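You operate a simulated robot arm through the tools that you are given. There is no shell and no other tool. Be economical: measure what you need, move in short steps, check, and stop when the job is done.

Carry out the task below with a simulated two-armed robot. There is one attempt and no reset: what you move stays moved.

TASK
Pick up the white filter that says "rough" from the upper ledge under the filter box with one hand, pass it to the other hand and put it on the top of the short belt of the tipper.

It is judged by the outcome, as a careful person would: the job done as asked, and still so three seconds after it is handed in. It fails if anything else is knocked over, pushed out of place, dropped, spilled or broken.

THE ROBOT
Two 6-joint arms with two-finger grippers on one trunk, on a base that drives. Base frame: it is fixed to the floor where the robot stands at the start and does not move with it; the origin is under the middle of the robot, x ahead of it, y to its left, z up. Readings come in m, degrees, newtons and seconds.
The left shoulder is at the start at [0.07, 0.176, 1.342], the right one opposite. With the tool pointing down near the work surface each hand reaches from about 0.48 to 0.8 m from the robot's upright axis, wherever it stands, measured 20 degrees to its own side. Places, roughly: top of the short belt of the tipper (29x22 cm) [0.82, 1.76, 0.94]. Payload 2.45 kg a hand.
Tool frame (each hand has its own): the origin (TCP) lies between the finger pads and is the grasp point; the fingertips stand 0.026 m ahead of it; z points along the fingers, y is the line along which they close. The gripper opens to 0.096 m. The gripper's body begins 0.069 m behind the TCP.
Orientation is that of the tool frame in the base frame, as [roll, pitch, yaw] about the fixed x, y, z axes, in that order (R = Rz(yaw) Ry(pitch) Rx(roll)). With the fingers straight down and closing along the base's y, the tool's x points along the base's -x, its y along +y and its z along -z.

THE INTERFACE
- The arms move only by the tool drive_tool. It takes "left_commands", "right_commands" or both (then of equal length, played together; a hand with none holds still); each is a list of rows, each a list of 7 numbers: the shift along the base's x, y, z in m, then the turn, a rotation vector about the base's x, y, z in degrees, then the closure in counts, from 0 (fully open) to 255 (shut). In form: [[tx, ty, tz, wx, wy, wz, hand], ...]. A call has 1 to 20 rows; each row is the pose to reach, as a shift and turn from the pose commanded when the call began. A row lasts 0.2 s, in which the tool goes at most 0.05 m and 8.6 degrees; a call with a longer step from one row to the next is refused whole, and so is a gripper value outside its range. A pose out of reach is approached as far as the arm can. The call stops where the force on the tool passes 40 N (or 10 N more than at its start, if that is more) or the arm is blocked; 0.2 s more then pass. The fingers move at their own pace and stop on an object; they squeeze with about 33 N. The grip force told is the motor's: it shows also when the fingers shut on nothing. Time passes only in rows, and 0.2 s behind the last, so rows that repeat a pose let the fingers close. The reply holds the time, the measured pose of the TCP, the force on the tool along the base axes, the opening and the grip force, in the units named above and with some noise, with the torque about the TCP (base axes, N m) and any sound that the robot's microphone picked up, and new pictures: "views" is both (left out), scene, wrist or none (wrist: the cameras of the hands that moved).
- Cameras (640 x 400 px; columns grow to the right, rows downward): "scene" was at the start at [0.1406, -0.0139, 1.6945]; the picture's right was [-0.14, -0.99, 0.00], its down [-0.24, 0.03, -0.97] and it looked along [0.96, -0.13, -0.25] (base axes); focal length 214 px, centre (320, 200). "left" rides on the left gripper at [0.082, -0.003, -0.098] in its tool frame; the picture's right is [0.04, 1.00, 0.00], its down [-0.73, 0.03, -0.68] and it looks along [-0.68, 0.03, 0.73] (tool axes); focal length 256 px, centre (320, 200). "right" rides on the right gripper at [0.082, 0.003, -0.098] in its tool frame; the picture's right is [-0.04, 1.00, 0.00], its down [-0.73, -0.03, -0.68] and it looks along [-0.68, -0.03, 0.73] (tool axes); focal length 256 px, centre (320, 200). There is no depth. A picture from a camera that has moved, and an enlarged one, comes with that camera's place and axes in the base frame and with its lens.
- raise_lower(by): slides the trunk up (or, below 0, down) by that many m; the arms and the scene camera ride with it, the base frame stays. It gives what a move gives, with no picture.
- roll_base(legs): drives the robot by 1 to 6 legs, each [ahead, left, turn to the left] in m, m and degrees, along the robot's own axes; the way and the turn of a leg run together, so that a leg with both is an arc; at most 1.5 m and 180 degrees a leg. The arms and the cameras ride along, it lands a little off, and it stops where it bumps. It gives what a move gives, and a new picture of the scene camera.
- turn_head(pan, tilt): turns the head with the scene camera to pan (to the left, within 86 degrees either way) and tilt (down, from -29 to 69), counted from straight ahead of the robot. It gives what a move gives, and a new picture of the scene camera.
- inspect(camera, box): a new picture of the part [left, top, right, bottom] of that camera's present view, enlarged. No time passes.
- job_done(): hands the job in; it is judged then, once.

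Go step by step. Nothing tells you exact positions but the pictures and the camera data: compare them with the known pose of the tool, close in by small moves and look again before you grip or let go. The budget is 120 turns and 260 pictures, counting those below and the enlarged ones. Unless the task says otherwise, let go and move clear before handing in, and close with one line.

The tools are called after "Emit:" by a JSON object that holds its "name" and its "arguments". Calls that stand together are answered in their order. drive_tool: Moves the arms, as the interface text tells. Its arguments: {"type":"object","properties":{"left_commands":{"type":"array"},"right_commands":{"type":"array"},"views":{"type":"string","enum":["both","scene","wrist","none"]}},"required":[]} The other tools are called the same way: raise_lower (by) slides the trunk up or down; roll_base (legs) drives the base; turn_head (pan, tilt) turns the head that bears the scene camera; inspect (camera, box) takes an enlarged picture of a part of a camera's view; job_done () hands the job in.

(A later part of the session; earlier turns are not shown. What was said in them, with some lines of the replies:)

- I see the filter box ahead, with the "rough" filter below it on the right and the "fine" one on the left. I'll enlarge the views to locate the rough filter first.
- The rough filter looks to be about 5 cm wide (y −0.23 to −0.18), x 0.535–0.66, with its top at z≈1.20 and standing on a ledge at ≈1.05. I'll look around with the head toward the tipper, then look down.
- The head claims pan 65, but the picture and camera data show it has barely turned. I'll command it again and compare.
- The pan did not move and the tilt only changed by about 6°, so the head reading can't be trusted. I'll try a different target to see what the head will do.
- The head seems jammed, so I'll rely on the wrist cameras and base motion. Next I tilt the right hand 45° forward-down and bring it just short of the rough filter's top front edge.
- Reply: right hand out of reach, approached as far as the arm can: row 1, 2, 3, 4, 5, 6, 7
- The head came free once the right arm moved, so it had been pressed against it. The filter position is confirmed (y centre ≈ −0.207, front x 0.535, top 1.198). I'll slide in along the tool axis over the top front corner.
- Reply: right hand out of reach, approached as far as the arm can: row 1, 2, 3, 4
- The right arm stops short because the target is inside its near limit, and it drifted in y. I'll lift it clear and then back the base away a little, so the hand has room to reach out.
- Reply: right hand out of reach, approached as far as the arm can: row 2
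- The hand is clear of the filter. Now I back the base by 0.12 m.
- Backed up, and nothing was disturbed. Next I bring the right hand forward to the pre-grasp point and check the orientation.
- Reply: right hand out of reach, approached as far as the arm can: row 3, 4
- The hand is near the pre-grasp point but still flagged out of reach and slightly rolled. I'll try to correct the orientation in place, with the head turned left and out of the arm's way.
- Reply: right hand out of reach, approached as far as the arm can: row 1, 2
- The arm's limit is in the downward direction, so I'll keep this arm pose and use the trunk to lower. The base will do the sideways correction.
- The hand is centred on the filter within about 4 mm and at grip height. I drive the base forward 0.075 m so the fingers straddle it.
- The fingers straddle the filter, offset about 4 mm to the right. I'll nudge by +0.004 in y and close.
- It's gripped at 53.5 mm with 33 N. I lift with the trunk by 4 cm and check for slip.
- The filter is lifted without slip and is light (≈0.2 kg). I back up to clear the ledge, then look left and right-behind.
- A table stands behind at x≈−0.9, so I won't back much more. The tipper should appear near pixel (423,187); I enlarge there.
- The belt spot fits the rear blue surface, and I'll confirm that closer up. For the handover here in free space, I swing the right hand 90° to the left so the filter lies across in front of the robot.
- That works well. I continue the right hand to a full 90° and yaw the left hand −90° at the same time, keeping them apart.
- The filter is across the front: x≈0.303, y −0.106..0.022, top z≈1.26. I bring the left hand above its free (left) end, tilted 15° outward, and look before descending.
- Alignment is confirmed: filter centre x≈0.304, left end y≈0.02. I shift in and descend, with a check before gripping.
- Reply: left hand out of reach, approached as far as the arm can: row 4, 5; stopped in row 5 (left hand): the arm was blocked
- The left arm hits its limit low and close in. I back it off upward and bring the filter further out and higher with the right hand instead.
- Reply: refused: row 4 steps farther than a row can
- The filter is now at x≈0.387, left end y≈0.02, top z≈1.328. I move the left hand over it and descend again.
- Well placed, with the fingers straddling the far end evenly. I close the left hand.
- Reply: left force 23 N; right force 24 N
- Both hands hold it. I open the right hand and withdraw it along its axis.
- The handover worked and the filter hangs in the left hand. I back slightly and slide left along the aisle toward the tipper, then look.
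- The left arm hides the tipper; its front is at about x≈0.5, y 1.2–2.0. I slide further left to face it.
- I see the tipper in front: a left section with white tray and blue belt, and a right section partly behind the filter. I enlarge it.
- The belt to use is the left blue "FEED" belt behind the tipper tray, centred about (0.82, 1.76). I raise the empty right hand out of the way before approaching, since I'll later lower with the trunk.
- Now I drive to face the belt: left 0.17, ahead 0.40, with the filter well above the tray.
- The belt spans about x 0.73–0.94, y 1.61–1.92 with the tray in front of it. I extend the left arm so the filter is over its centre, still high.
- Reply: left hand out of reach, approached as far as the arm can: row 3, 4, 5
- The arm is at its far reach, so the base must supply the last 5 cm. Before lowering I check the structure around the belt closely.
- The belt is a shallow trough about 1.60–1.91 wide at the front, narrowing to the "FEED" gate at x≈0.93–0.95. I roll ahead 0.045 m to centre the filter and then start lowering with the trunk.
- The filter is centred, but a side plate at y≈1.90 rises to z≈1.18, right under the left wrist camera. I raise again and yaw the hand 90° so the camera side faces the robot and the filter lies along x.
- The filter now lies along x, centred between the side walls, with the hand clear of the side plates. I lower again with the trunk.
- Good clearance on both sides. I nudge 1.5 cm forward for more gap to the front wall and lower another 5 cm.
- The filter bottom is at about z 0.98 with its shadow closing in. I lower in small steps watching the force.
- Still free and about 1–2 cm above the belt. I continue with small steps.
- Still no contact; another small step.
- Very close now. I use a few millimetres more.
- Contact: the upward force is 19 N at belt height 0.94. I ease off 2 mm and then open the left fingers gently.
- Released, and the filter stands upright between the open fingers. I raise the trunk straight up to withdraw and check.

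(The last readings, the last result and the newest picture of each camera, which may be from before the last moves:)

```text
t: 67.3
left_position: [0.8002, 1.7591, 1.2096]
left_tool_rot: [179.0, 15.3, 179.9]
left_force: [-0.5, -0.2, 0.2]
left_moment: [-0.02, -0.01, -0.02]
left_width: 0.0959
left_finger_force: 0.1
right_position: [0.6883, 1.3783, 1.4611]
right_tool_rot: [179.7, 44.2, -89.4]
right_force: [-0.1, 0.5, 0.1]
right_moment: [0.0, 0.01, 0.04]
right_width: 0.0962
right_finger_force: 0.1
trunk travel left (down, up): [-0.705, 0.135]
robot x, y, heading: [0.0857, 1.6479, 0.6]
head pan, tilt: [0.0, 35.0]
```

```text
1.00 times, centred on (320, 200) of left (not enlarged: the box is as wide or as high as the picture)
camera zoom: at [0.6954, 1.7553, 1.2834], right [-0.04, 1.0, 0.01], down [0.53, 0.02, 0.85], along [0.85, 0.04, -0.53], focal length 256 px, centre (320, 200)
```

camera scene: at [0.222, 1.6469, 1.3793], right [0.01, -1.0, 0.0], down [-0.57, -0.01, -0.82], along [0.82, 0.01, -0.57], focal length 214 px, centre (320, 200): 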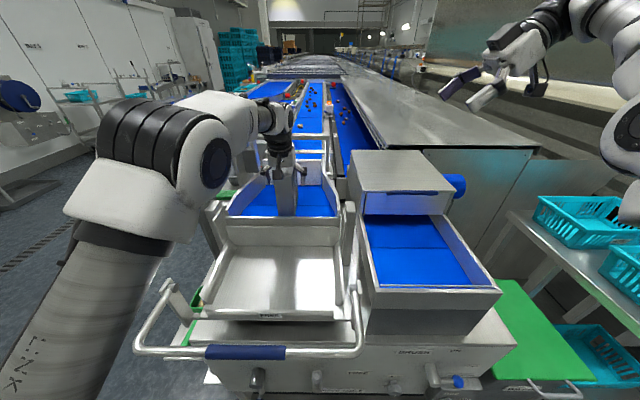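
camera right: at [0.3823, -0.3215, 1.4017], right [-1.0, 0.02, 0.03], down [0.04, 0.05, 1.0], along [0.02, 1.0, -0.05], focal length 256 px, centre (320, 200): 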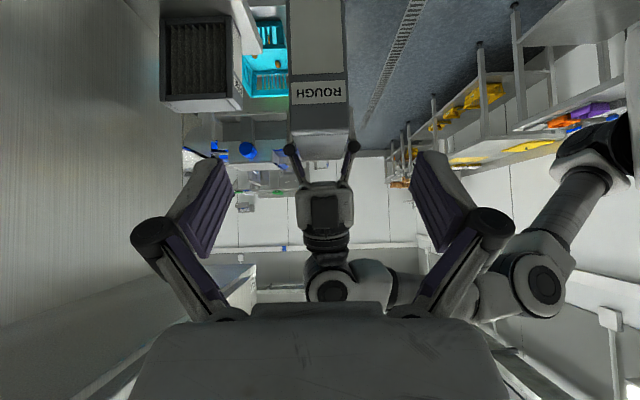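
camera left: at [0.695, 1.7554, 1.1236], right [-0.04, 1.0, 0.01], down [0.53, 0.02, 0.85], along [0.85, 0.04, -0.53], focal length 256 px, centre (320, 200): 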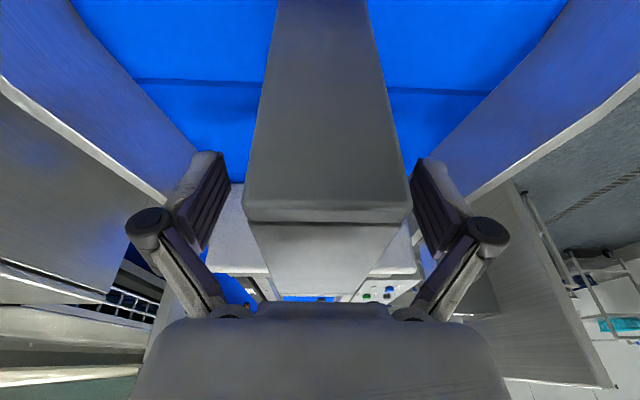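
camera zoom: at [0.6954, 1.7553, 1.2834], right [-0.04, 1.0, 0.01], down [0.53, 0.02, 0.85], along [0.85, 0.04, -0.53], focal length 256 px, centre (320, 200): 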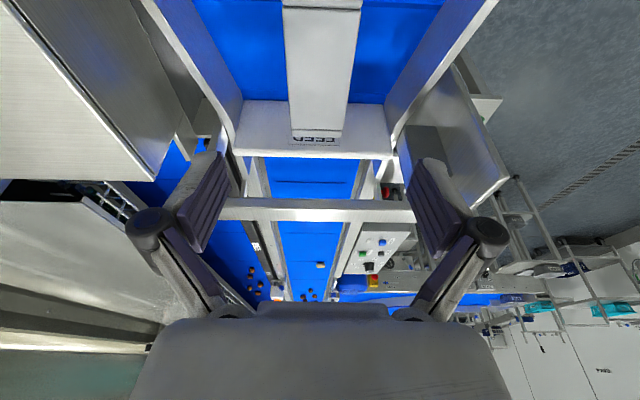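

The filter stands upright in the middle of the belt, with nothing else disturbed. I back the robot away 0.2 m and take a last look.

Emit:
{"name": "roll_base", "arguments": {"legs": [[-0.2, 0, 0]]}}

Emit:
{"name": "inspect", "arguments": {"camera": "scene", "box": [200, 120, 380, 300]}}

```text
t: 68.9
left_position: [0.6008, 1.7599, 1.2081]
left_tool_rot: [179.0, 15.0, -179.8]
left_force: [0.0, -0.2, 0.0]
left_moment: [0.0, -0.01, 0.03]
left_width: 0.0961
left_finger_force: 0.1
right_position: [0.4907, 1.3793, 1.4607]
right_tool_rot: [179.5, 44.2, -89.2]
right_force: [0.8, 0.1, -0.1]
right_moment: [0.04, 0.01, 0.03]
right_width: 0.0961
right_finger_force: 0.1
trunk travel left (down, up): [-0.705, 0.135]
robot x, y, heading: [-0.1148, 1.64, 0.7]
head pan, tilt: [0.0, 35.0]
camera scene: at [0.0236, 1.6449, 1.5389], right [0.01, -1.0, 0.0], down [-0.58, -0.01, -0.82], along [0.82, 0.01, -0.58], focal length 214 px, centre (320, 200)
```

scene: 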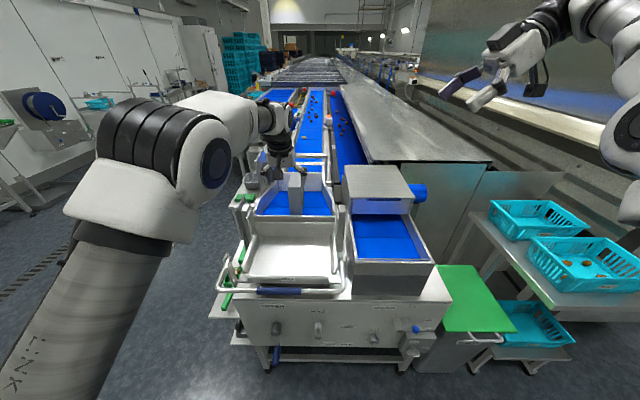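

```text
2.22 times, centred on (290, 210) of scene
camera zoom: at [0.0236, 1.6449, 1.5389], right [0.01, -1.0, 0.0], down [-0.58, -0.01, -0.82], along [0.82, 0.01, -0.58], focal length 477 px, centre (387, 178)
```

zoom: 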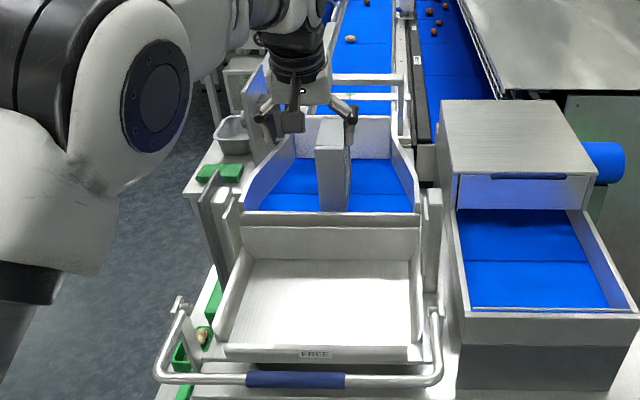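

The filter stands free and steady on the short belt, and the robot is clear. I hand in the job.

Emit:
{"name": "job_done", "arguments": {}}

```text
The job is handed in.
```

The "rough" filter was picked up with the right hand, passed to the left, and now stands upright on the tipper's short belt; I saw nothing else disturbed.
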